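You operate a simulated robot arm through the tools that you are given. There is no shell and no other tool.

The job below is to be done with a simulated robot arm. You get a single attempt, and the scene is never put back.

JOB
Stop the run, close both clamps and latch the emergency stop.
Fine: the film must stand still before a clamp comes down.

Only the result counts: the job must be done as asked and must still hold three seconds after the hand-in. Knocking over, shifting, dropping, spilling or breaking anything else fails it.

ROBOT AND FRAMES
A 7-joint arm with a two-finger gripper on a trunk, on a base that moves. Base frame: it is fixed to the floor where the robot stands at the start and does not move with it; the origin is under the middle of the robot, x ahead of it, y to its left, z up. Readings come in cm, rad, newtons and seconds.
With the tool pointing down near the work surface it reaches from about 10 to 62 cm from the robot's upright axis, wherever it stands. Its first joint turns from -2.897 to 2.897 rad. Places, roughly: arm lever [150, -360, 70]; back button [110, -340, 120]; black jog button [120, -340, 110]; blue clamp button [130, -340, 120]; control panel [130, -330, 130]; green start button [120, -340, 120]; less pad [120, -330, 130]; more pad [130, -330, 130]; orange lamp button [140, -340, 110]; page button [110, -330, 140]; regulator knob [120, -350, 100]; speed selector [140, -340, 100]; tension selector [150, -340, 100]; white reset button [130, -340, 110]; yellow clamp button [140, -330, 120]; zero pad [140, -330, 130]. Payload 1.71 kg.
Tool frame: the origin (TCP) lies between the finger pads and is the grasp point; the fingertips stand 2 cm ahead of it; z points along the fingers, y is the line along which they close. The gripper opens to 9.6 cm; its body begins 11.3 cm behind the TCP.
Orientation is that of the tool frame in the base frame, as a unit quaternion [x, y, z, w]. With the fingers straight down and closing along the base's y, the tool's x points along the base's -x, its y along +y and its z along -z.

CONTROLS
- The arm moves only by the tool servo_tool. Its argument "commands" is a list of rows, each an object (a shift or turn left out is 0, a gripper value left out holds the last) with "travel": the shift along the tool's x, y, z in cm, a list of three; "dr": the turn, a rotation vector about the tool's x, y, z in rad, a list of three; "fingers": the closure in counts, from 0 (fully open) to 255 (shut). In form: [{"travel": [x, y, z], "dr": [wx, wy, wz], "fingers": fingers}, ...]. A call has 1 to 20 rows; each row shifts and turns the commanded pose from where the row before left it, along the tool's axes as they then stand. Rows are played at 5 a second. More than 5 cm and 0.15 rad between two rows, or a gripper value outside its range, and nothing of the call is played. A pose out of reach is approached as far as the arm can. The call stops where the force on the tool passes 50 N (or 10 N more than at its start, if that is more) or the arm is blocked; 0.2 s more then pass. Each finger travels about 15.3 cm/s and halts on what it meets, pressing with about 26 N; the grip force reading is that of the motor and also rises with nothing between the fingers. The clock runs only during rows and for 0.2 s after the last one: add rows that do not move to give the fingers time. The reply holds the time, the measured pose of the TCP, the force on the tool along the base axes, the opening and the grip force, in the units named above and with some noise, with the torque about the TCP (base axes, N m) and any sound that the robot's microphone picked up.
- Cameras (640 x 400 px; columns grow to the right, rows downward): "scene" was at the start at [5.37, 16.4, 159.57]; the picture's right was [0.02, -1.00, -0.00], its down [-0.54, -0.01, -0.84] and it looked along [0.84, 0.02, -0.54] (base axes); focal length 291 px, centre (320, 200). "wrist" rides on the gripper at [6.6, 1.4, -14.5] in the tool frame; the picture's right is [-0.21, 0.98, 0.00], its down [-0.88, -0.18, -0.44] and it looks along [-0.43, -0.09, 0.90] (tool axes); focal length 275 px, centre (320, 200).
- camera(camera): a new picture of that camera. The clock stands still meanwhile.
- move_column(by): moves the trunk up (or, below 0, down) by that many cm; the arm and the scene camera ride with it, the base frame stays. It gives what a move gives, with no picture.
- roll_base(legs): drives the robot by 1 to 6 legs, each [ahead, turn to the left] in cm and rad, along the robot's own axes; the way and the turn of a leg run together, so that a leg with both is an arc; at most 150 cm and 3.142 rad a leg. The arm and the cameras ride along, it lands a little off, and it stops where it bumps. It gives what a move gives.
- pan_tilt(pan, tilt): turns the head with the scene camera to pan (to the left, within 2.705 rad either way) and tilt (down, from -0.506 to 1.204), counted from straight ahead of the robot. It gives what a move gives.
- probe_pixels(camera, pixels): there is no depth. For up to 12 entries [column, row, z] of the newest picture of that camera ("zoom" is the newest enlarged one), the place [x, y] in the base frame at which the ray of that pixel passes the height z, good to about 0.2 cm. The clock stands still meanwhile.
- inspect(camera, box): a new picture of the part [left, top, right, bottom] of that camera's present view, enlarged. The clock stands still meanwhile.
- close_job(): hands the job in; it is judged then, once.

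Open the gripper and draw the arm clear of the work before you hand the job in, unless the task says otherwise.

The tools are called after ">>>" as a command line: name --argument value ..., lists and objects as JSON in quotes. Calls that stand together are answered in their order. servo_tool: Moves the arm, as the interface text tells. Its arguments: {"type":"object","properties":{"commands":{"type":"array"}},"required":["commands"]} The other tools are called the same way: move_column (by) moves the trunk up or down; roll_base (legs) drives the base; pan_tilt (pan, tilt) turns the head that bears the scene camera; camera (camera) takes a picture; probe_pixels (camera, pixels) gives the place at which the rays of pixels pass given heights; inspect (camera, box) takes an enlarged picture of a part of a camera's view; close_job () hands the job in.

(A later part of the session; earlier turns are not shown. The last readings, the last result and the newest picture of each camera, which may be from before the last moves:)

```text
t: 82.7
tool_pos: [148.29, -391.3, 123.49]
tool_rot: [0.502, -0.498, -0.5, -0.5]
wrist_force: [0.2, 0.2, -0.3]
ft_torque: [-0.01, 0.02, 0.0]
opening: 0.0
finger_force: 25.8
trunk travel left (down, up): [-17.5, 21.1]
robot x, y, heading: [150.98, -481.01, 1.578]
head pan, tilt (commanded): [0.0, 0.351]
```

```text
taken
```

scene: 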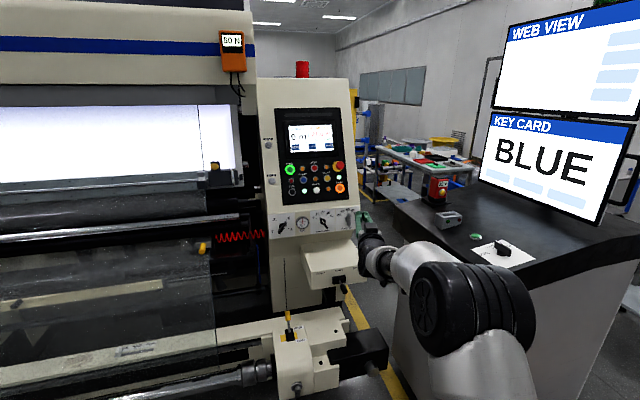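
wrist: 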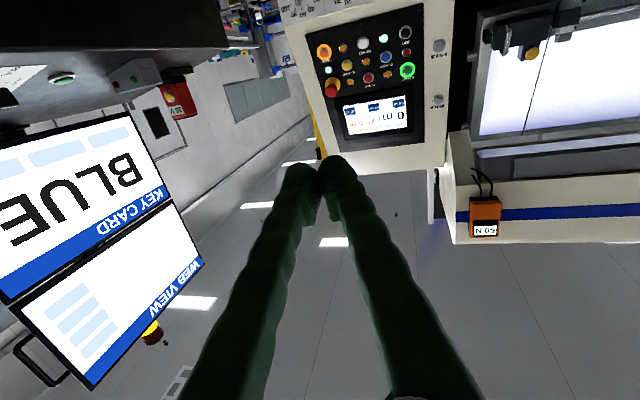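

It reached 90 cm ahead with pose held. I extend another 9 cm to find the limit.

>>> servo_tool --commands '[{"travel": [0, 0, 3], "fingers": 255}, {"travel": [0, 0, 3]}, {"travel": [0, 0, 3]}, {}]'

```text
t: 83.8
tool_pos: [147.65, -383.97, 126.0]
tool_rot: [-0.499, 0.49, 0.507, 0.503]
wrist_force: [0.2, -0.6, -0.5]
ft_torque: [-0.02, -0.03, -0.04]
opening: 0.0
finger_force: 25.8
trunk travel left (down, up): [-17.5, 21.1]
robot x, y, heading: [151.36, -480.86, 1.576]
head pan, tilt (commanded): [0.0, 0.351]
stopped in row 4: the arm was blocked; the commanded pose is now the measured one
```

The limit is about 96 cm, so standing around (157,-424) will do. I retract the tool to about 60 cm ahead before driving.

>>> servo_tool --commands '[{"travel": [0, 0, -3], "fingers": 255}, {"travel": [0, 0, -3]}, {"travel": [0, 0, -3]}, {"travel": [0, 0, -3]}, {"travel": [0, 0, -3]}, {"travel": [0, 0, -3]}, {"travel": [0, 0, -3]}, {"travel": [0, 0, -3]}, {"travel": [0, 0, -3]}, {"travel": [0, 0, -3]}, {"travel": [0, 0, -3]}, {"travel": [0, 0, -3]}, {}]'

>>> roll_base --legs '[[0, -0.2], [32, 0], [0, 0.2]]'

>>> pan_tilt --pan 0.0 --tilt 1.0

>>> camera --camera "scene"

```text
t: 86.6
tool_pos: [148.42, -419.55, 124.77]
tool_rot: [-0.5, 0.493, 0.506, 0.501]
wrist_force: [0.5, -0.6, -0.6]
ft_torque: [0.01, 0.01, 0.02]
opening: 0.01
finger_force: 25.9
trunk travel left (down, up): [-17.5, 21.1]
robot x, y, heading: [151.54, -481.0, 1.578]
head pan, tilt (commanded): [0.0, 0.351]
```

```text
t: 90.6
tool_pos: [154.45, -388.01, 124.69]
tool_rot: [-0.5, 0.491, 0.507, 0.501]
wrist_force: [-0.1, 0.8, -0.2]
ft_torque: [-0.03, 0.0, -0.02]
opening: 0.02
finger_force: 26.3
trunk travel left (down, up): [-17.5, 21.1]
robot x, y, heading: [157.67, -449.43, 1.588]
head pan, tilt (commanded): [0.0, 0.351]
```

```text
t: 91.6
tool_pos: [154.42, -389.9, 125.59]
tool_rot: [-0.496, 0.487, 0.511, 0.506]
wrist_force: [0.0, -0.1, 0.4]
ft_torque: [-0.01, -0.01, -0.02]
opening: 0.0
finger_force: 25.5
trunk travel left (down, up): [-17.5, 21.1]
robot x, y, heading: [157.53, -449.33, 1.583]
head pan, tilt (commanded): [0.0, 1.0]
```

```text
taken
```

scene: 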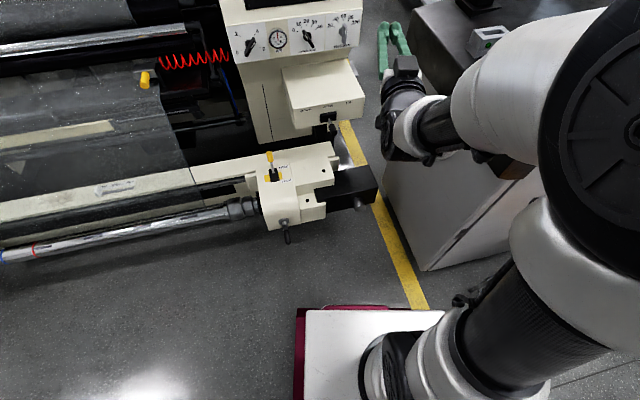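

I'm at (157.5,-449.3). I probe the block's crank (287,238), front edges and console corner (422,270) for the remaining approach.

>>> probe_pixels --camera "scene" --pixels '[[287, 240, 38], [266, 230, 40], [327, 218, 40], [372, 208, 40], [375, 190, 45], [422, 271, 0], [384, 205, 0], [360, 205, 45], [305, 305, 45], [430, 310, 45]]'

>>> inspect --camera "scene" --box '[230, 130, 450, 330]'

```text
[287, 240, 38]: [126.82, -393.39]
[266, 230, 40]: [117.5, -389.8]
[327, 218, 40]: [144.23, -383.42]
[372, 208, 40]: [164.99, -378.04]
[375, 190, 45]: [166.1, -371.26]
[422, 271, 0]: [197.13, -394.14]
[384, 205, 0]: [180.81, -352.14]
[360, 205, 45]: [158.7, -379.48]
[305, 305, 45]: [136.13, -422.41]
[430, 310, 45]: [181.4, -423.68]
```

```text
2.00 times, centred on (340, 230) of scene
```

zoom: 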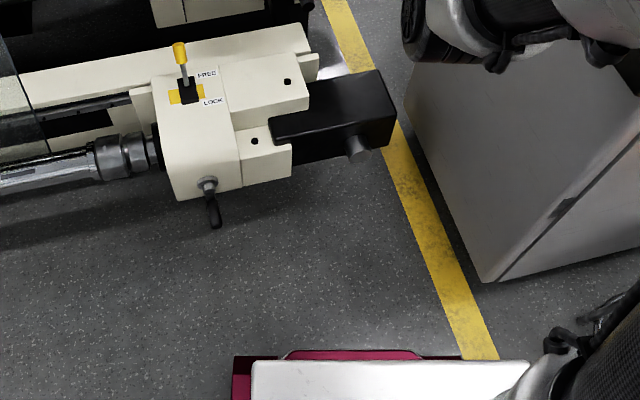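

The chassis is low, and front of block is at about y -390. I drive 23.5 cm ahead, leaving roughly 3 cm in front, then lower the trunk by 8 cm to better align the shoulder with the panel.

>>> roll_base --legs '[[23.5, 0]]'

>>> pan_tilt --pan 0.1 --tilt 0.45

>>> camera --camera "scene"

>>> camera --camera "wrist"

```text
t: 93.5
tool_pos: [154.3, -367.14, 125.86]
tool_rot: [-0.495, 0.487, 0.511, 0.507]
wrist_force: [0.0, 0.3, -0.2]
ft_torque: [0.0, -0.02, -0.01]
opening: 0.0
finger_force: 26.3
trunk travel left (down, up): [-17.5, 21.1]
robot x, y, heading: [156.88, -425.85, 1.583]
head pan, tilt (commanded): [0.0, 1.0]
```

```text
t: 94.4
tool_pos: [154.29, -367.64, 126.16]
tool_rot: [-0.494, 0.486, 0.512, 0.508]
wrist_force: [-0.9, -0.1, 0.4]
ft_torque: [-0.02, -0.01, 0.0]
opening: 0.02
finger_force: 26.0
trunk travel left (down, up): [-17.5, 21.1]
robot x, y, heading: [157.13, -425.47, 1.578]
head pan, tilt (commanded): [0.099, 0.45]
```

```text
taken
```

scene: 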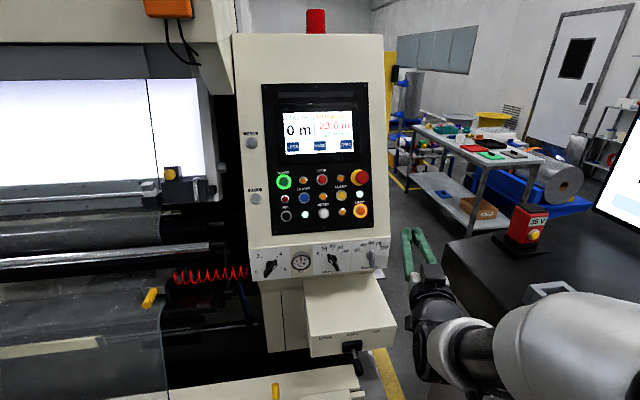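

```text
taken
```

wrist: 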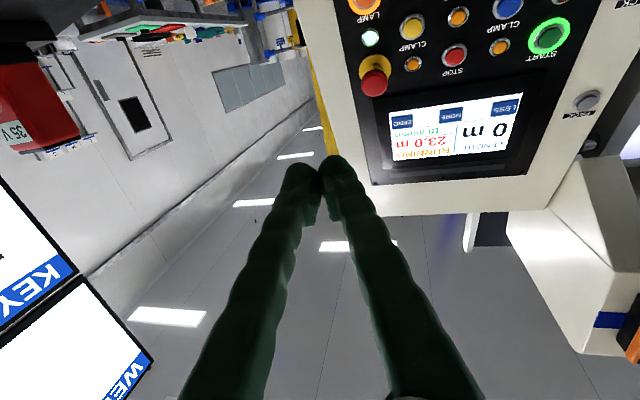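

Everything is clear; the tool is 30 cm short of the panel. I lower the trunk by 8 cm and take new pictures for a finer triangulation.

>>> move_column --by -8

>>> inspect --camera "scene" --box '[250, 60, 390, 230]'

```text
t: 95.6
tool_pos: [154.42, -367.48, 118.06]
tool_rot: [-0.494, 0.486, 0.512, 0.508]
wrist_force: [1.0, 0.0, -0.7]
ft_torque: [-0.01, 0.0, 0.01]
opening: 0.0
finger_force: 26.0
trunk travel left (down, up): [-9.5, 29.1]
robot x, y, heading: [157.19, -425.92, 1.583]
head pan, tilt (commanded): [0.099, 0.45]
```

```text
2.35 times, centred on (320, 145) of scene
```

zoom: 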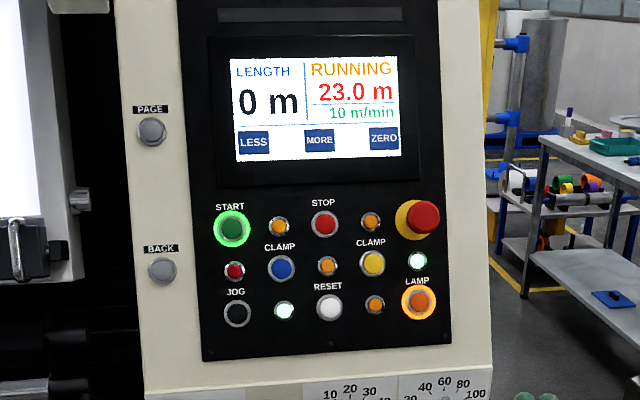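

I take rays for STOP (325,223), e-stop (423,215), blue (281,268), yellow (372,263) from this zoom.

>>> probe_pixels --camera "zoom" --pixels '[[325, 223, 115], [325, 223, 130], [423, 215, 115], [423, 215, 130], [281, 268, 110], [281, 268, 125], [372, 263, 110], [372, 263, 125], [410, 220, 115], [410, 220, 130]]'

>>> inspect --camera "wrist" --box '[330, 0, 600, 160]'

```text
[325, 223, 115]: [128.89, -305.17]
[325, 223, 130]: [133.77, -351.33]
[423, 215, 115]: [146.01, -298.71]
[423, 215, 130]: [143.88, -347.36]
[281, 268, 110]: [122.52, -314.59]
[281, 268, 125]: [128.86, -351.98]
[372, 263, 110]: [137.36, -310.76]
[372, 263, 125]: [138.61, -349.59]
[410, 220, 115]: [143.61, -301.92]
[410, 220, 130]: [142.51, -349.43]
```

```text
2.37 times, centred on (465, 80) of wrist
```

zoom: 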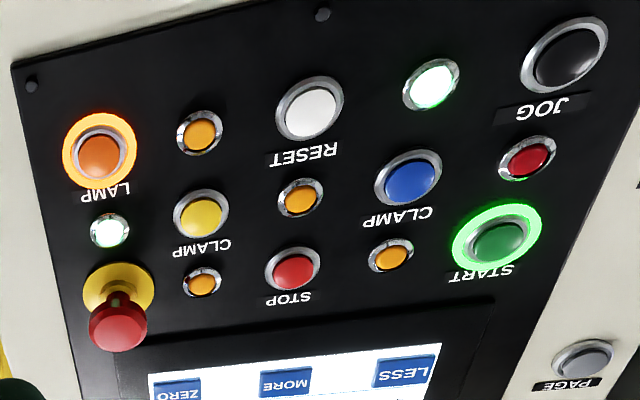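

I take the matching rays from the wrist zoom.

>>> probe_pixels --camera "zoom" --pixels '[[293, 271, 120], [293, 271, 127], [118, 322, 120], [118, 322, 127], [411, 180, 115], [411, 180, 122], [201, 217, 115], [201, 217, 122], [497, 242, 120], [497, 242, 127], [118, 287, 120], [118, 287, 127]]'

```text
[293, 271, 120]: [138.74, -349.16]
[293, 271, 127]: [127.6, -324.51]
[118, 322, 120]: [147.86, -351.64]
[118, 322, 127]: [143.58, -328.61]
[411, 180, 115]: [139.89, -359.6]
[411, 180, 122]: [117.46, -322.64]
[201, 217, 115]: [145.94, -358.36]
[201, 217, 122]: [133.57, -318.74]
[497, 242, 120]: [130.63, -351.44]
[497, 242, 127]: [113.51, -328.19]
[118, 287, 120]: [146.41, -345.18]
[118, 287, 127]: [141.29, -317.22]
```

Triangulated: STOP (131.9,-334.1,124.3), blue (126.4,-337.4,119.2), yellow (138.3,-334.6,119.2), e-stop cap (144.5,-335,125.6); the panel is yawed about 0.23 and leaned back about 0.36 rad. I turn the tool to point square at the panel.

>>> servo_tool --commands '[{"dr": [-0.11, 0, 0], "fingers": 255}, {"dr": [-0.11, 0, 0]}, {"dr": [0, 0.134, 0]}, {"dr": [0, 0.134, 0]}, {"dr": [0, 0.134, 0]}, {}]'

```text
t: 97.0
tool_pos: [154.38, -367.56, 118.04]
tool_rot: [0.648, -0.508, -0.441, -0.357]
wrist_force: [0.7, -0.3, 0.2]
ft_torque: [0.03, -0.04, 0.03]
opening: 0.01
finger_force: 26.3
trunk travel left (down, up): [-9.5, 29.1]
robot x, y, heading: [157.38, -425.55, 1.585]
head pan, tilt (commanded): [0.099, 0.45]
```

The tool axis is now square to the panel. I move to a point 24 cm in front of STOP along that axis and check the wrist view.

>>> servo_tool --commands '[{"travel": [-3.24, 2.33, 1.155], "fingers": 255}, {"travel": [-3.24, 2.33, 1.155]}, {"travel": [-3.24, 2.33, 1.155]}, {"travel": [-3.24, 2.33, 1.155]}, {"travel": [-3.24, 2.33, 1.155]}, {"travel": [-3.24, 2.33, 1.155]}, {"travel": [0, 0, 4.5]}, {"travel": [0, 0, 4.5]}, {}]'

>>> camera --camera "wrist"

>>> camera --camera "scene"

```text
t: 99.0
tool_pos: [135.43, -349.47, 130.54]
tool_rot: [0.648, -0.508, -0.442, -0.355]
wrist_force: [-1.2, -0.5, 0.8]
ft_torque: [0.02, -0.04, -0.03]
opening: 0.0
finger_force: 26.3
trunk travel left (down, up): [-9.5, 29.1]
robot x, y, heading: [157.27, -426.19, 1.582]
head pan, tilt (commanded): [0.099, 0.45]
```

```text
taken
```

wrist: 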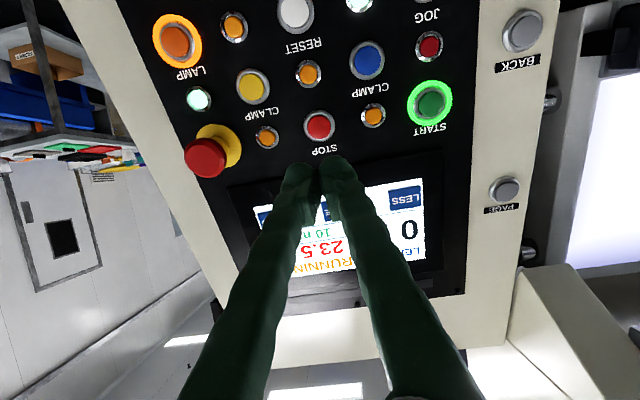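

```text
taken
```

scene: 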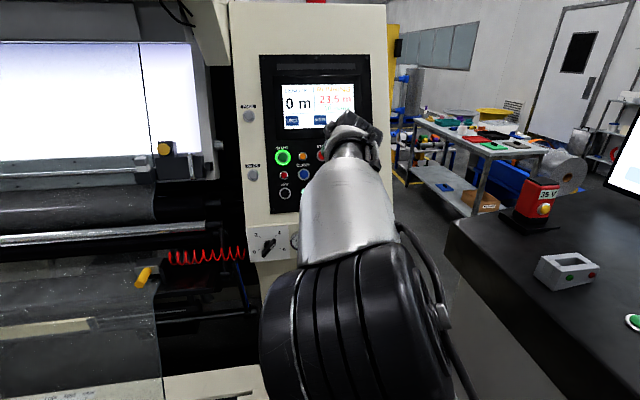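

The tips at (320,160) line up with STOP at (320,126), needing about +0.5 cm along tool x. I advance 12.5 cm and stop short of contact.

>>> servo_tool --commands '[{"travel": [0.5, 0, 3.5], "fingers": 255}, {"travel": [0, 0, 3]}, {"travel": [0, 0, 3]}, {"travel": [0, 0, 3]}, {}]'

>>> camera --camera "wrist"

```text
t: 100.2
tool_pos: [132.7, -338.2, 125.58]
tool_rot: [0.649, -0.509, -0.441, -0.354]
wrist_force: [-0.5, 0.2, 0.6]
ft_torque: [0.0, -0.04, 0.0]
opening: 0.0
finger_force: 26.2
trunk travel left (down, up): [-9.5, 29.1]
robot x, y, heading: [157.23, -426.0, 1.577]
head pan, tilt (commanded): [0.099, 0.45]
```

```text
taken
```

wrist: 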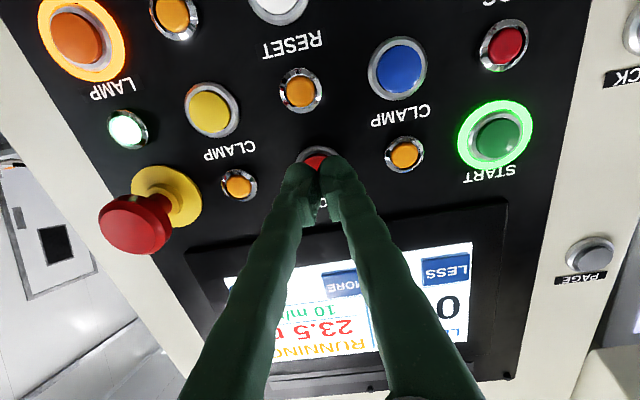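

Tips cover STOP at (318,160), nothing touched yet. I press slowly in 0.5 cm steps.

>>> servo_tool --commands '[{"travel": [0, 0, 0.5], "fingers": 255}, {"travel": [0, 0, 0.5]}, {"travel": [0, 0, 0.5]}, {"travel": [0, 0, 0.5]}, {"travel": [0, 0, 0.5]}]'

>>> inspect --camera "wrist" --box '[80, 0, 640, 390]'

```text
t: 101.4
tool_pos: [132.17, -335.54, 125.35]
tool_rot: [0.648, -0.509, -0.441, -0.356]
wrist_force: [4.4, -24.8, -0.1]
ft_torque: [-0.31, 0.11, 0.07]
opening: 0.58
finger_force: 29.9
trunk travel left (down, up): [-9.5, 29.1]
robot x, y, heading: [157.07, -425.36, 1.585]
head pan, tilt (commanded): [0.099, 0.45]
heard: click
```

```text
1.03 times, centred on (360, 195) of wrist (not enlarged: the box is as wide or as high as the picture)
```

zoom: 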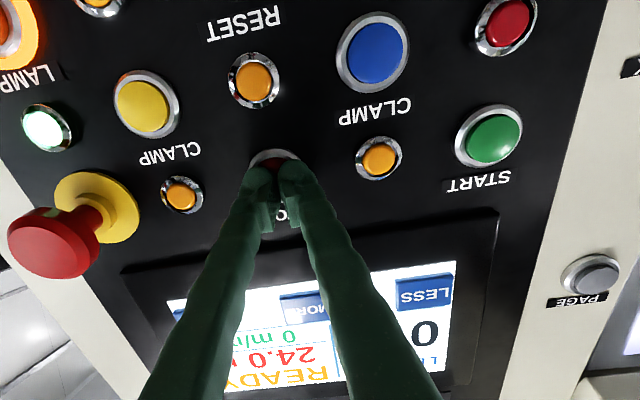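

A click was heard; the display now reads READY with 0 m/min and 24.0 m. I back off 6 cm and look again to be sure the film stands still.

>>> servo_tool --commands '[{"travel": [0, 0, -2], "fingers": 255}, {"travel": [0, 0, -4]}, {}, {}, {}, {}, {}]'

>>> camera --camera "wrist"

>>> inspect --camera "scene" --box '[230, 50, 400, 220]'

```text
t: 103.0
tool_pos: [133.51, -341.22, 126.55]
tool_rot: [0.648, -0.509, -0.441, -0.355]
wrist_force: [0.0, 1.0, 0.1]
ft_torque: [0.0, -0.01, -0.03]
opening: 0.01
finger_force: 29.1
trunk travel left (down, up): [-9.5, 29.1]
robot x, y, heading: [156.95, -425.52, 1.582]
head pan, tilt (commanded): [0.099, 0.45]
```

```text
taken
```

wrist: 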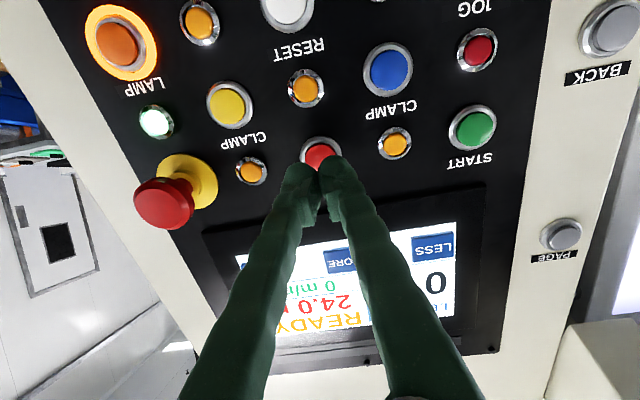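

```text
2.35 times, centred on (315, 135) of scene
```

zoom: 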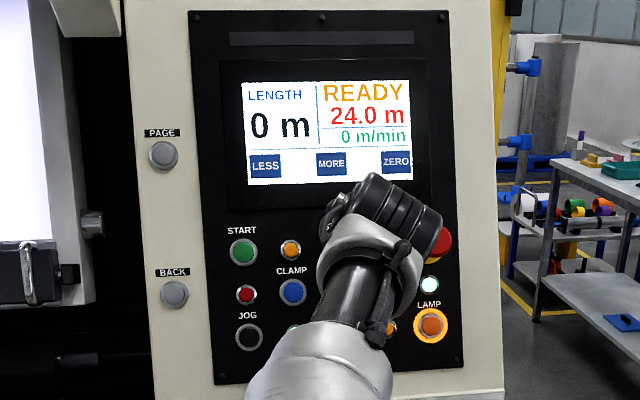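

The film is at rest: READY, 0 m/min, 24.0 m unchanged. Now I shift across to stand in front of the blue clamp button, seen at (388,68), without closing in.

>>> servo_tool --commands '[{"travel": [2.55, 3.07, 0], "fingers": 255}, {"travel": [2.55, 3.07, 0]}, {}]'

>>> camera --camera "wrist"

```text
t: 103.8
tool_pos: [128.1, -344.54, 121.61]
tool_rot: [0.647, -0.508, -0.442, -0.357]
wrist_force: [0.4, -0.6, -0.2]
ft_torque: [0.01, 0.03, -0.03]
opening: 0.03
finger_force: 29.2
trunk travel left (down, up): [-9.5, 29.1]
robot x, y, heading: [157.38, -425.75, 1.585]
head pan, tilt (commanded): [0.099, 0.45]
```

```text
taken
```

wrist: 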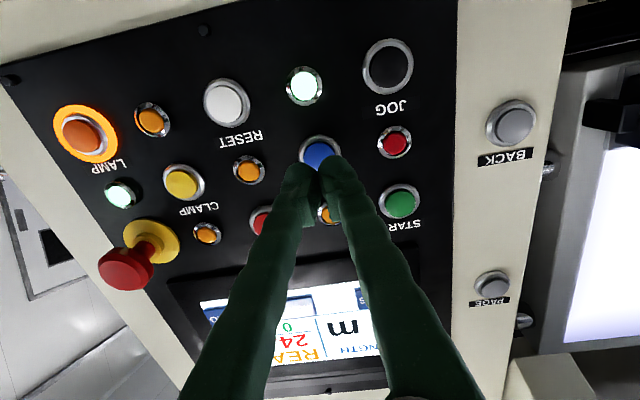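

Blue is right at the tips (318,152). I advance 4 cm and then press in 0.5 cm steps.

>>> servo_tool --commands '[{"travel": [0, 0, 2], "fingers": 255}, {"travel": [0, 0, 2]}, {"travel": [0, 0, 0.5]}, {"travel": [0, 0, 0.5]}, {"travel": [0, 0, 0.5]}, {"travel": [0, 0, 0.5]}]'

>>> camera --camera "wrist"

```text
t: 105.2
tool_pos: [126.76, -339.23, 119.95]
tool_rot: [0.649, -0.508, -0.441, -0.356]
wrist_force: [6.5, -22.4, -0.6]
ft_torque: [-0.18, -0.05, 0.08]
opening: 0.58
finger_force: 29.7
trunk travel left (down, up): [-9.5, 29.1]
robot x, y, heading: [157.2, -425.42, 1.58]
head pan, tilt (commanded): [0.099, 0.45]
heard: click
```

```text
taken
```

wrist: 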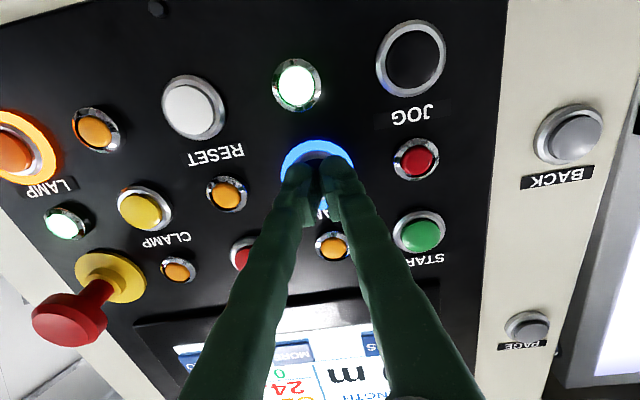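

A click was heard and the blue ring is lit. I back off 6 cm and shift 12.2 cm across to the yellow clamp button.

>>> servo_tool --commands '[{"travel": [0, 0, -2], "fingers": 255}, {"travel": [0, 0, -4]}, {"travel": [0, -3.05, 0]}, {"travel": [0, -3.05, 0]}, {"travel": [0, -3.05, 0]}, {"travel": [0, -3.05, 0]}, {}]'

>>> camera --camera "wrist"

```text
t: 106.8
tool_pos: [140.09, -341.84, 122.22]
tool_rot: [0.648, -0.509, -0.441, -0.355]
wrist_force: [0.3, -0.2, 0.6]
ft_torque: [0.0, 0.03, 0.04]
opening: 0.0
finger_force: 29.5
trunk travel left (down, up): [-9.5, 29.1]
robot x, y, heading: [157.22, -425.67, 1.581]
head pan, tilt (commanded): [0.099, 0.45]
```

```text
taken
```

wrist: 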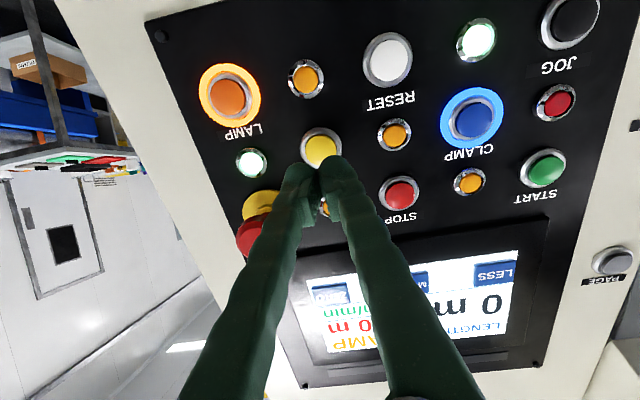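

The yellow button is at (320,147); e-stop cap at (258,230) should clear the fingers by over 1 cm. I nudge slightly away from it and press in small steps.

>>> servo_tool --commands '[{"travel": [0.5, 0.3, 2], "fingers": 255}, {"travel": [0, 0, 1]}, {"travel": [0, 0, 1]}, {"travel": [0, 0, 0.5]}, {"travel": [0, 0, 0.5]}, {"travel": [0, 0, 0.5]}]'

>>> camera --camera "wrist"

```text
t: 108.2
tool_pos: [138.62, -336.88, 119.6]
tool_rot: [0.648, -0.508, -0.441, -0.355]
wrist_force: [-0.9, -1.7, -1.6]
ft_torque: [-0.01, -0.03, 0.03]
opening: 0.01
finger_force: 29.7
trunk travel left (down, up): [-9.5, 29.1]
robot x, y, heading: [157.36, -425.72, 1.577]
head pan, tilt (commanded): [0.099, 0.45]
heard: click
```

```text
taken
```

wrist: 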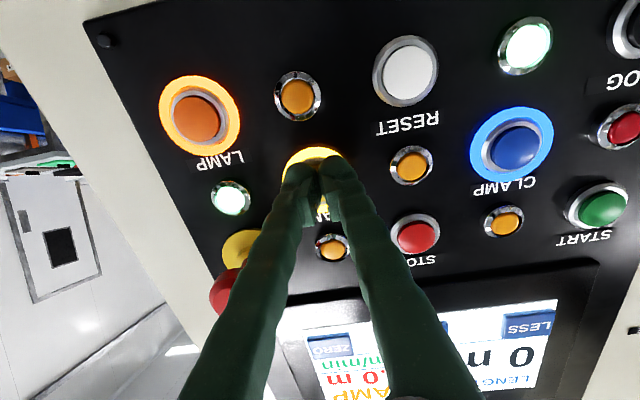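

A click was heard and the yellow ring is lit. I retract straight back 8 cm and check the clamps and display.

>>> servo_tool --commands '[{"travel": [0, 0, -2], "fingers": 255}, {"travel": [0, 0, -3]}, {"travel": [0, 0, -3]}, {}]'

>>> camera --camera "wrist"

>>> camera --camera "scene"

```text
t: 109.2
tool_pos: [140.32, -344.23, 122.58]
tool_rot: [0.649, -0.508, -0.441, -0.355]
wrist_force: [1.1, -0.1, 0.3]
ft_torque: [0.04, -0.01, 0.01]
opening: 0.01
finger_force: 29.7
trunk travel left (down, up): [-9.5, 29.1]
robot x, y, heading: [157.17, -425.72, 1.582]
head pan, tilt (commanded): [0.099, 0.45]
```

```text
taken
```

wrist: 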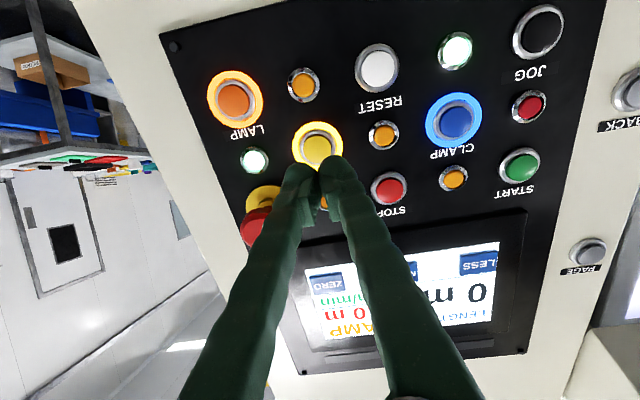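

```text
taken
```

scene: 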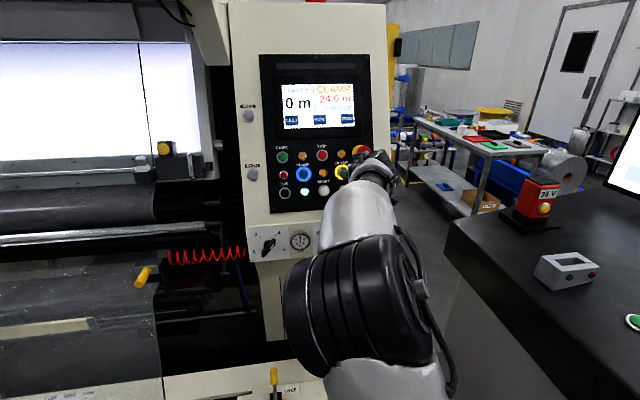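

Both clamp rings are lit and the display reads CLAMP, 24.0 m. Next I back off 3.5 cm more and shift to the e-stop's axis.

>>> servo_tool --commands '[{"travel": [0, 0, -3.5], "fingers": 255}, {"travel": [-2.73, -2.95, 0]}, {"travel": [-2.73, -2.95, 0]}, {}]'

>>> camera --camera "wrist"

```text
t: 110.2
tool_pos: [146.5, -344.17, 128.91]
tool_rot: [0.648, -0.508, -0.442, -0.355]
wrist_force: [0.2, 0.4, 0.2]
ft_torque: [-0.03, 0.01, -0.01]
opening: 0.0
finger_force: 29.4
trunk travel left (down, up): [-9.5, 29.1]
robot x, y, heading: [157.09, -426.0, 1.578]
head pan, tilt (commanded): [0.099, 0.45]
```

```text
taken
```

wrist: 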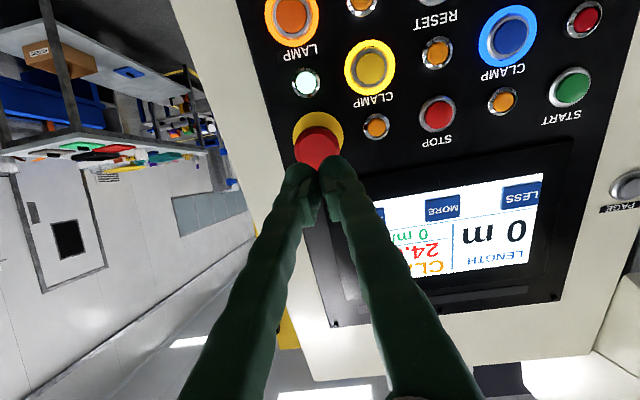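

The e-stop cap at (317,148) lies on the tool axis, about 7 cm ahead of the tips. I advance 5 cm and then push in 0.5 cm steps until it latches.

>>> servo_tool --commands '[{"travel": [0, 0, 3], "fingers": 255}, {"travel": [0, 0, 2]}, {"travel": [0, 0, 0.5]}, {"travel": [0, 0, 0.5]}, {"travel": [0, 0, 0.5]}, {"travel": [0, 0, 0.5]}, {"travel": [0, 0, 0.5]}]'

>>> camera --camera "wrist"

```text
t: 111.8
tool_pos: [144.73, -337.35, 126.08]
tool_rot: [0.649, -0.508, -0.441, -0.354]
wrist_force: [0.6, -0.6, 0.0]
ft_torque: [0.01, -0.02, 0.06]
opening: 0.0
finger_force: 29.4
trunk travel left (down, up): [-9.5, 29.1]
robot x, y, heading: [157.15, -425.76, 1.581]
head pan, tilt (commanded): [0.099, 0.45]
```

```text
taken
```

wrist: 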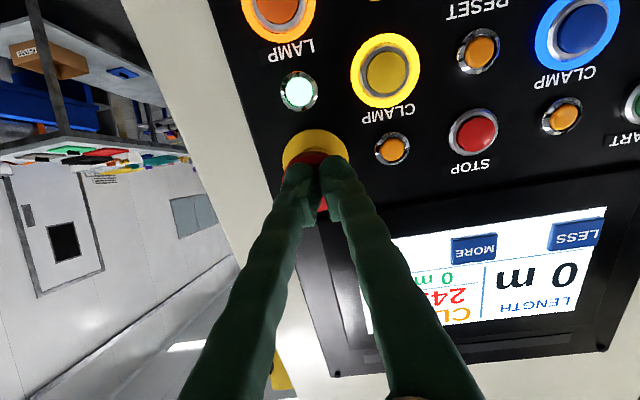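

No contact yet; the tips hover over the cap at (315,165). I continue pushing in 0.4 cm steps.

>>> servo_tool --commands '[{"travel": [0, 0, 0.4], "fingers": 255}, {"travel": [0, 0, 0.4]}, {"travel": [0, 0, 0.4]}, {"travel": [0, 0, 0.4]}]'

>>> camera --camera "wrist"

```text
t: 112.8
tool_pos: [144.61, -336.29, 125.97]
tool_rot: [0.648, -0.508, -0.442, -0.355]
wrist_force: [6.8, -27.5, -0.8]
ft_torque: [-0.3, -0.1, 0.13]
opening: 0.59
finger_force: 29.6
trunk travel left (down, up): [-9.5, 29.1]
robot x, y, heading: [157.15, -425.88, 1.578]
head pan, tilt (commanded): [0.099, 0.45]
heard: click
```

```text
taken
```

wrist: 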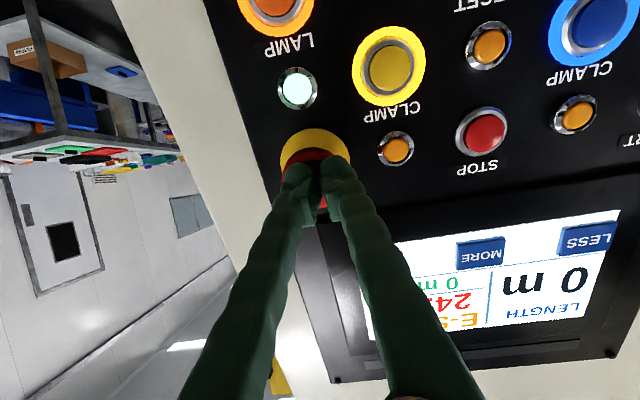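

A click was heard and the display changed to "E-S…". I back off 8 cm straight and check that it stays latched with clamps closed.

>>> servo_tool --commands '[{"travel": [0, 0, -2], "fingers": 255}, {"travel": [0, 0, -3]}, {"travel": [0, 0, -3]}, {}, {}]'

>>> camera --camera "wrist"

>>> inspect --camera "scene" --box '[230, 50, 400, 220]'

```text
t: 114.0
tool_pos: [146.0, -343.36, 128.36]
tool_rot: [0.648, -0.509, -0.442, -0.356]
wrist_force: [0.0, 0.4, -0.6]
ft_torque: [0.01, 0.01, 0.0]
opening: 0.01
finger_force: 29.7
trunk travel left (down, up): [-9.5, 29.1]
robot x, y, heading: [157.09, -425.88, 1.58]
head pan, tilt (commanded): [0.099, 0.45]
```

```text
taken
```

wrist: 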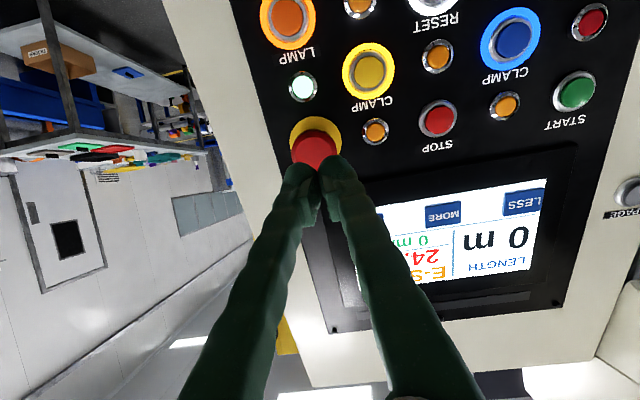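

```text
2.35 times, centred on (315, 135) of scene
```

zoom: 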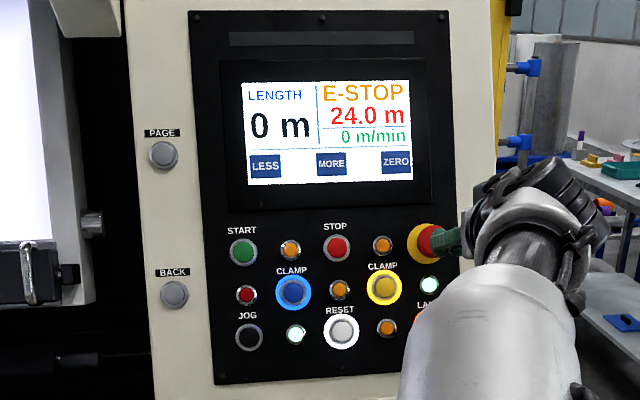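

E-STOP is shown at 24.0 m with both clamp rings lit. I draw the arm back 24 cm and open the gripper.

>>> servo_tool --commands '[{"travel": [0, 0, -4], "fingers": 255}, {"travel": [0, 0, -4]}, {"travel": [0, 0, -4]}, {"travel": [0, 0, -4]}, {"travel": [0, 0, -4]}, {"travel": [0, 0, -4]}, {"fingers": 0}, {}, {}, {}, {}, {}]'

>>> camera --camera "wrist"

>>> camera --camera "scene"

>>> inspect --camera "scene" --box '[230, 50, 400, 220]'

```text
t: 115.3
tool_pos: [152.12, -361.54, 136.48]
tool_rot: [0.64, -0.515, -0.442, -0.36]
wrist_force: [0.0, -0.2, -0.2]
ft_torque: [0.0, -0.04, -0.05]
opening: 0.0
finger_force: 29.3
trunk travel left (down, up): [-9.5, 29.1]
robot x, y, heading: [157.17, -426.11, 1.581]
head pan, tilt (commanded): [0.099, 0.45]
stopped in row 6: the arm was blocked; the commanded pose is now the measured one
```

```text
taken
```

wrist: 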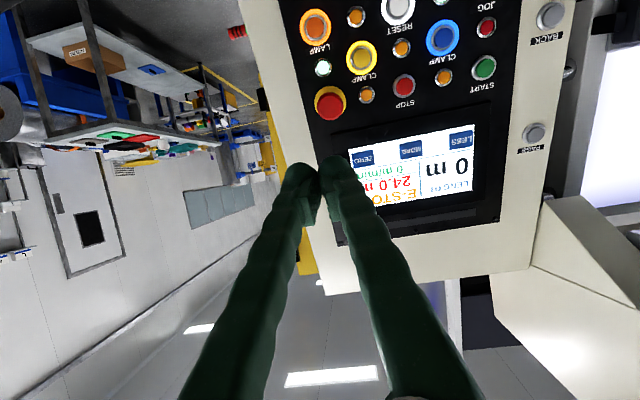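

```text
taken
```

scene: 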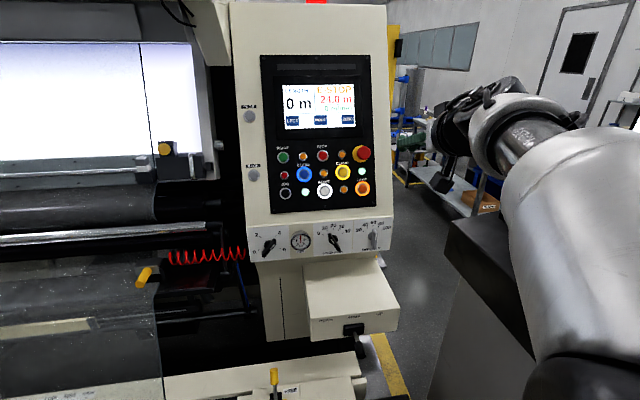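

```text
2.35 times, centred on (315, 135) of scene
```

zoom: 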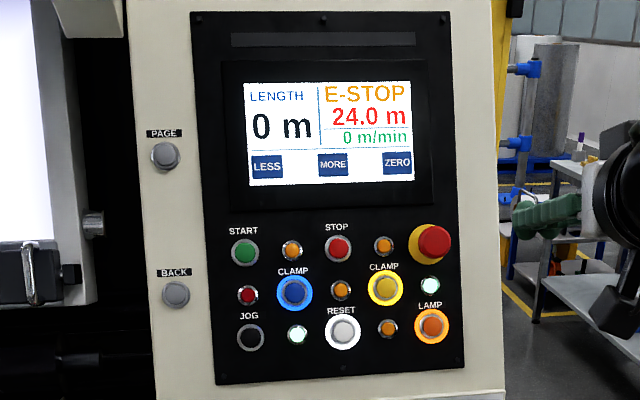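

The panel reads E-STOP and clamps stay lit, but the retreat was reported blocked in its last row. I look toward the console to see whether the arm is near anything.

>>> pan_tilt --pan -0.5 --tilt 0.5

>>> camera --camera "scene"

```text
t: 116.3
tool_pos: [152.36, -361.5, 136.4]
tool_rot: [0.639, -0.517, -0.442, -0.359]
wrist_force: [0.0, 0.3, -0.2]
ft_torque: [-0.01, 0.01, -0.04]
opening: 0.0
finger_force: 29.7
trunk travel left (down, up): [-9.5, 29.1]
robot x, y, heading: [157.28, -425.7, 1.579]
head pan, tilt (commanded): [-0.499, 0.499]
```

```text
taken
```

scene: 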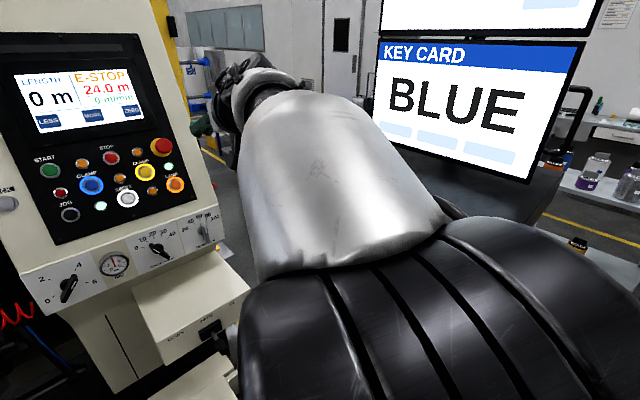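

The forearm and elbow are only close to my own head mast, nothing of the scene is touched. I open the gripper here in free space, easing the tool down a little.

>>> servo_tool --commands '[{"travel": [1.5, 0, 0], "fingers": 0}, {"travel": [1.5, 0, 0]}, {}, {}, {}]'

>>> camera --camera "wrist"

```text
t: 116.6
tool_pos: [152.13, -363.76, 137.63]
tool_rot: [0.635, -0.508, -0.453, -0.366]
wrist_force: [-1.2, -0.8, 0.3]
ft_torque: [0.01, -0.03, -0.11]
opening: 9.45
finger_force: 1.1
trunk travel left (down, up): [-9.5, 29.1]
robot x, y, heading: [157.33, -425.99, 1.579]
head pan, tilt (commanded): [-0.499, 0.499]
stopped in row 1: the arm was blocked; the commanded pose is now the measured one
```

```text
taken
```

wrist: 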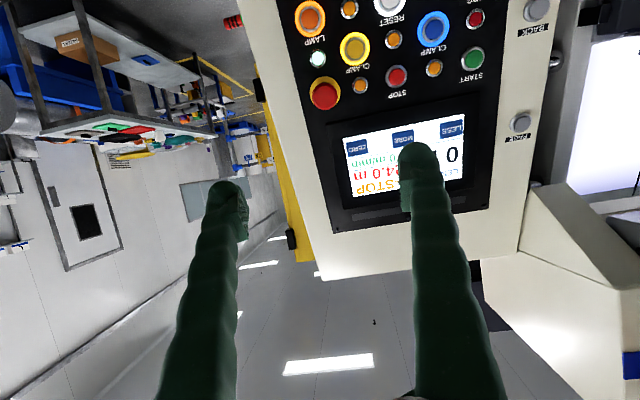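

Still reported blocked though force is near zero; the gripper is open at 9.45 cm. I look down at the arm to see what limits it before moving further.

>>> pan_tilt --pan -0.4 --tilt 1.1

>>> camera --camera "scene"

>>> pan_tilt --pan -1.2 --tilt 0.8

>>> camera --camera "scene"

```text
t: 117.6
tool_pos: [152.08, -363.36, 137.2]
tool_rot: [0.636, -0.51, -0.451, -0.363]
wrist_force: [-0.2, 0.8, 0.6]
ft_torque: [-0.01, 0.0, 0.0]
opening: 9.6
finger_force: 0.1
trunk travel left (down, up): [-9.5, 29.1]
robot x, y, heading: [157.25, -425.63, 1.586]
head pan, tilt (commanded): [-0.4, 1.1]
```

```text
taken
```

scene: 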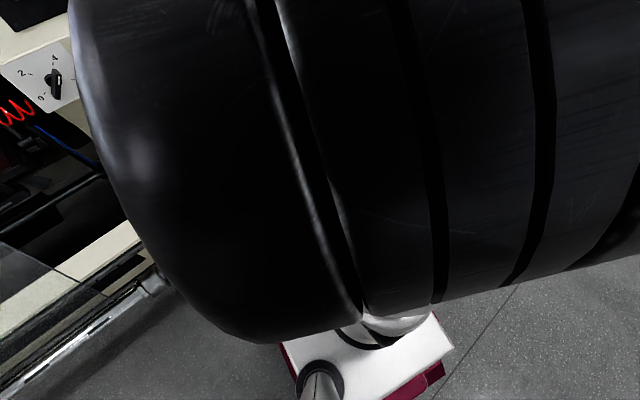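

```text
t: 118.7
tool_pos: [151.76, -363.34, 137.05]
tool_rot: [0.637, -0.508, -0.456, -0.358]
wrist_force: [1.4, 0.7, 0.5]
ft_torque: [-0.03, 0.02, 0.03]
opening: 9.6
finger_force: 0.1
trunk travel left (down, up): [-9.5, 29.1]
robot x, y, heading: [157.36, -425.95, 1.583]
head pan, tilt (commanded): [-1.201, 0.799]
```

```text
taken
```

scene: 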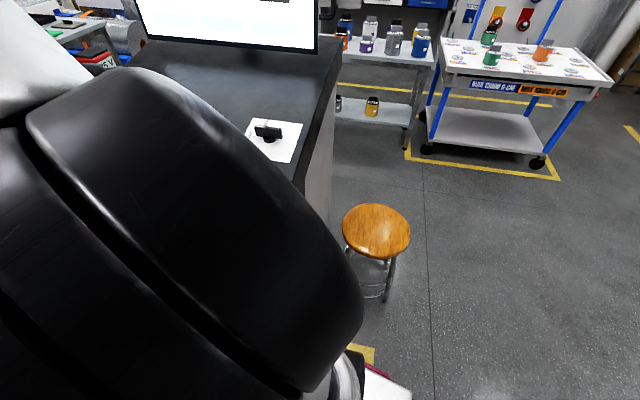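

The elbow rests against my own head mast, not against the scene. I move the open tool forward 6 cm (still 20 cm from the panel) to free it.

>>> servo_tool --commands '[{"travel": [0, 0, 2], "fingers": 0}, {"travel": [0, 0, 2]}, {"travel": [0, 0, 2]}, {}]'

>>> camera --camera "wrist"

```text
t: 119.1
tool_pos: [153.75, -364.24, 138.63]
tool_rot: [0.624, -0.512, -0.461, -0.369]
wrist_force: [1.8, -0.4, 0.0]
ft_torque: [0.0, 0.06, 0.15]
opening: 9.61
finger_force: 0.1
trunk travel left (down, up): [-9.5, 29.1]
robot x, y, heading: [157.16, -425.58, 1.582]
head pan, tilt (commanded): [-1.201, 0.799]
stopped in row 1: the arm was blocked; the commanded pose is now the measured one
```

```text
taken
```

wrist: 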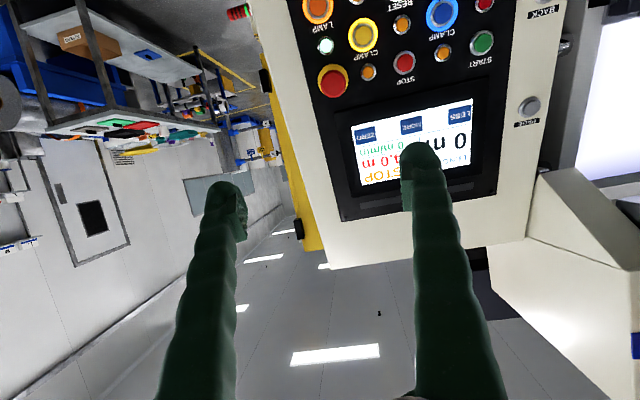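

The arm stays wedged against my own mast, but tool and arm are free of the machine. I roll straight back 40 cm, where the area behind is clear.

>>> roll_base --legs '[[-40, 0]]'

>>> pan_tilt --pan 0.5 --tilt 0.4

>>> camera --camera "scene"

>>> camera --camera "wrist"

```text
t: 119.8
tool_pos: [160.04, -366.45, 139.19]
tool_rot: [0.587, -0.543, -0.481, -0.36]
wrist_force: [1.7, -1.0, -0.4]
ft_torque: [-0.01, 0.05, 0.24]
opening: 9.62
finger_force: 0.0
trunk travel left (down, up): [-9.5, 29.1]
robot x, y, heading: [157.15, -425.99, 1.584]
head pan, tilt (commanded): [-1.201, 0.799]
stopped in leg 1: the robot was blocked; the commanded pose is now the measured one
```

```text
t: 121.5
tool_pos: [159.78, -366.73, 138.97]
tool_rot: [0.587, -0.543, -0.483, -0.357]
wrist_force: [1.2, 0.4, 0.6]
ft_torque: [-0.04, -0.01, 0.01]
opening: 9.61
finger_force: 0.0
trunk travel left (down, up): [-9.5, 29.1]
robot x, y, heading: [157.17, -426.05, 1.585]
head pan, tilt (commanded): [0.499, 0.4]
```

```text
taken
```

scene: 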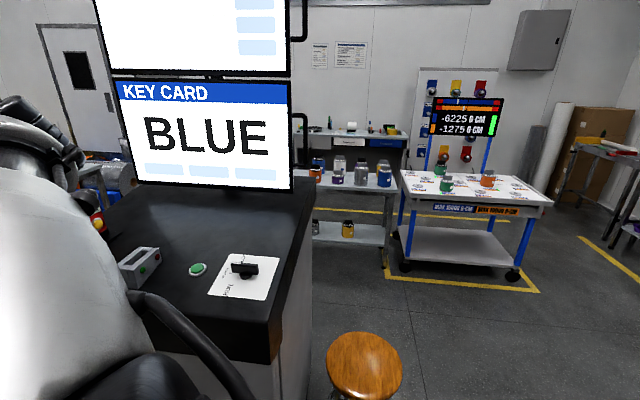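

```text
taken
```

wrist: 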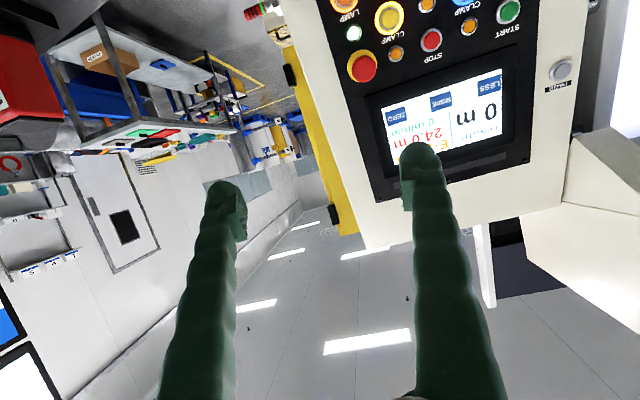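

The head did not follow to pan 0.5 (view still at about -1.35), so head and elbow press on each other. I pan the head away to the right to relieve it.

>>> pan_tilt --pan -1.7 --tilt 0.3

>>> camera --camera "scene"

```text
t: 123.6
tool_pos: [159.1, -366.62, 138.68]
tool_rot: [0.591, -0.542, -0.487, -0.347]
wrist_force: [0.7, -0.4, 0.2]
ft_torque: [0.03, -0.01, 0.03]
opening: 9.6
finger_force: 0.0
trunk travel left (down, up): [-9.5, 29.1]
robot x, y, heading: [157.18, -426.17, 1.58]
head pan, tilt (commanded): [-1.7, 0.3]
```

```text
taken
```

scene: 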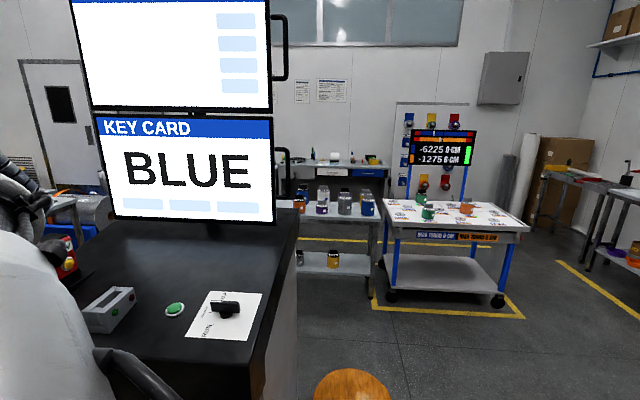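

I check the head's actual direction by probing the picture's centre column.

>>> probe_pixels --camera "scene" --pixels '[[320, 300, 0], [320, 300, 60], [320, 390, 60], [350, 390, 60]]'

```text
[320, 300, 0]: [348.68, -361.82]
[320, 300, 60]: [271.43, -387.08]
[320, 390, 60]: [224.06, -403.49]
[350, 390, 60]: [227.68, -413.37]
```

The head sits at an actual pan of about -1.26 and is jammed near the elbow. I command the head to its present angle so it stops pushing, then move the tool 4 cm forward in open space.

>>> pan_tilt --pan -1.26 --tilt 0.3

>>> servo_tool --commands '[{"travel": [-1.21, -0.69, 3.75], "fingers": 0}]'

```text
t: 124.5
tool_pos: [159.32, -366.62, 138.84]
tool_rot: [0.59, -0.541, -0.486, -0.35]
wrist_force: [0.7, 0.0, -0.2]
ft_torque: [0.0, 0.01, 0.03]
opening: 9.58
finger_force: 0.1
trunk travel left (down, up): [-9.5, 29.1]
robot x, y, heading: [157.44, -426.27, 1.58]
head pan, tilt (commanded): [-1.26, 0.3]
```

```text
t: 125.0
tool_pos: [154.95, -365.72, 141.51]
tool_rot: [0.609, -0.508, -0.485, -0.369]
wrist_force: [0.4, -0.6, -0.5]
ft_torque: [-0.02, 0.01, 0.1]
opening: 9.61
finger_force: 0.0
trunk travel left (down, up): [-9.5, 29.1]
robot x, y, heading: [157.21, -425.87, 1.585]
head pan, tilt (commanded): [-1.26, 0.3]
stopped in row 1: the arm was blocked; the commanded pose is now the measured one
```

The tool moved oddly (left and up instead of forward), so the elbow is still caught. I look at the scene view again.

>>> camera --camera "scene"

>>> probe_pixels --camera "scene" --pixels '[[320, 300, 0], [320, 300, 60]]'

```text
taken
```

scene: 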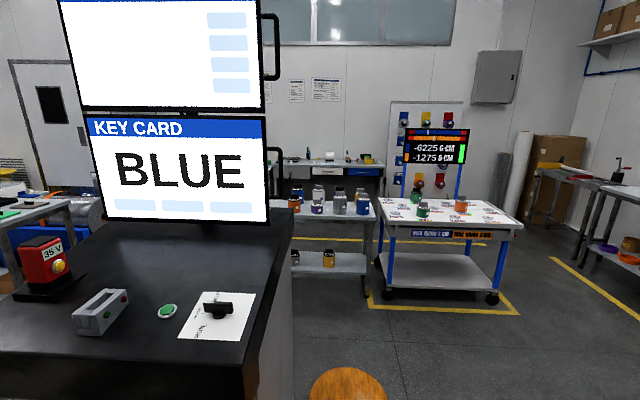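

```text
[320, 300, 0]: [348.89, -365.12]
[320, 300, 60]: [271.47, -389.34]
```

The arm has left the view and everything on the console stands undisturbed. I swing the head further right and backward, away from the elbow.

>>> pan_tilt --pan -2.3 --tilt 0.3

>>> camera --camera "scene"

>>> probe_pixels --camera "scene" --pixels '[[320, 300, 0], [320, 300, 60]]'

```text
t: 126.3
tool_pos: [154.7, -364.96, 141.23]
tool_rot: [0.61, -0.509, -0.482, -0.368]
wrist_force: [0.2, -0.4, -0.7]
ft_torque: [0.0, 0.0, 0.03]
opening: 9.6
finger_force: 0.0
trunk travel left (down, up): [-9.5, 29.1]
robot x, y, heading: [157.7, -426.03, 1.582]
head pan, tilt (commanded): [-2.3, 0.3]
```

```text
taken
```

scene: 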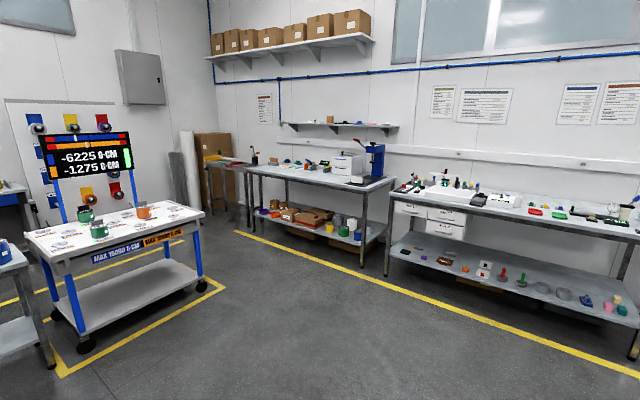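

```text
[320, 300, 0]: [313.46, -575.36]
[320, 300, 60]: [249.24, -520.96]
```

The head swung freely to -2.29. Now I try moving the tool 3 cm forward and 2 cm down, in open space.

>>> servo_tool --commands '[{"travel": [1.13, -0.71, 3.34], "fingers": 0}, {}]'

```text
t: 126.6
tool_pos: [156.67, -365.89, 141.86]
tool_rot: [0.598, -0.512, -0.489, -0.375]
wrist_force: [1.1, -1.2, 0.5]
ft_torque: [-0.05, 0.05, 0.12]
opening: 9.59
finger_force: 0.1
trunk travel left (down, up): [-9.5, 29.1]
robot x, y, heading: [157.37, -426.4, 1.58]
head pan, tilt (commanded): [-2.3, 0.3]
stopped in row 1: the arm was blocked; the commanded pose is now the measured one
```

The tool is open and clear of the machine, only my own elbow seems hindered. With the head now out of the way I try rolling straight back again.

>>> roll_base --legs '[[-30, 0]]'

>>> camera --camera "wrist"

```text
t: 127.3
tool_pos: [162.25, -368.28, 142.12]
tool_rot: [0.565, -0.536, -0.514, -0.359]
wrist_force: [2.5, -0.1, -0.9]
ft_torque: [0.02, 0.06, 0.22]
opening: 9.6
finger_force: 0.0
trunk travel left (down, up): [-9.5, 29.1]
robot x, y, heading: [157.3, -426.62, 1.584]
head pan, tilt (commanded): [-2.3, 0.3]
stopped in leg 1: the robot was blocked; the commanded pose is now the measured one
```

```text
taken
```

wrist: 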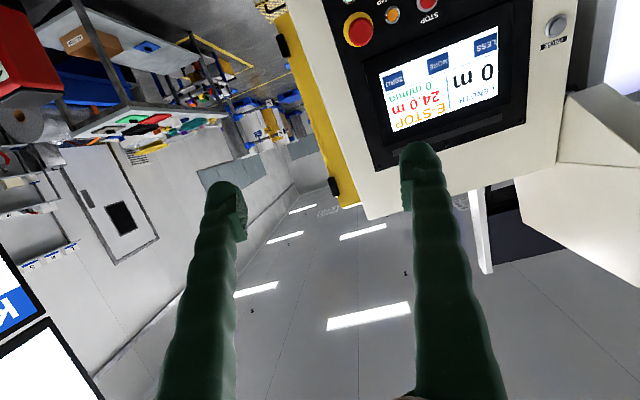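

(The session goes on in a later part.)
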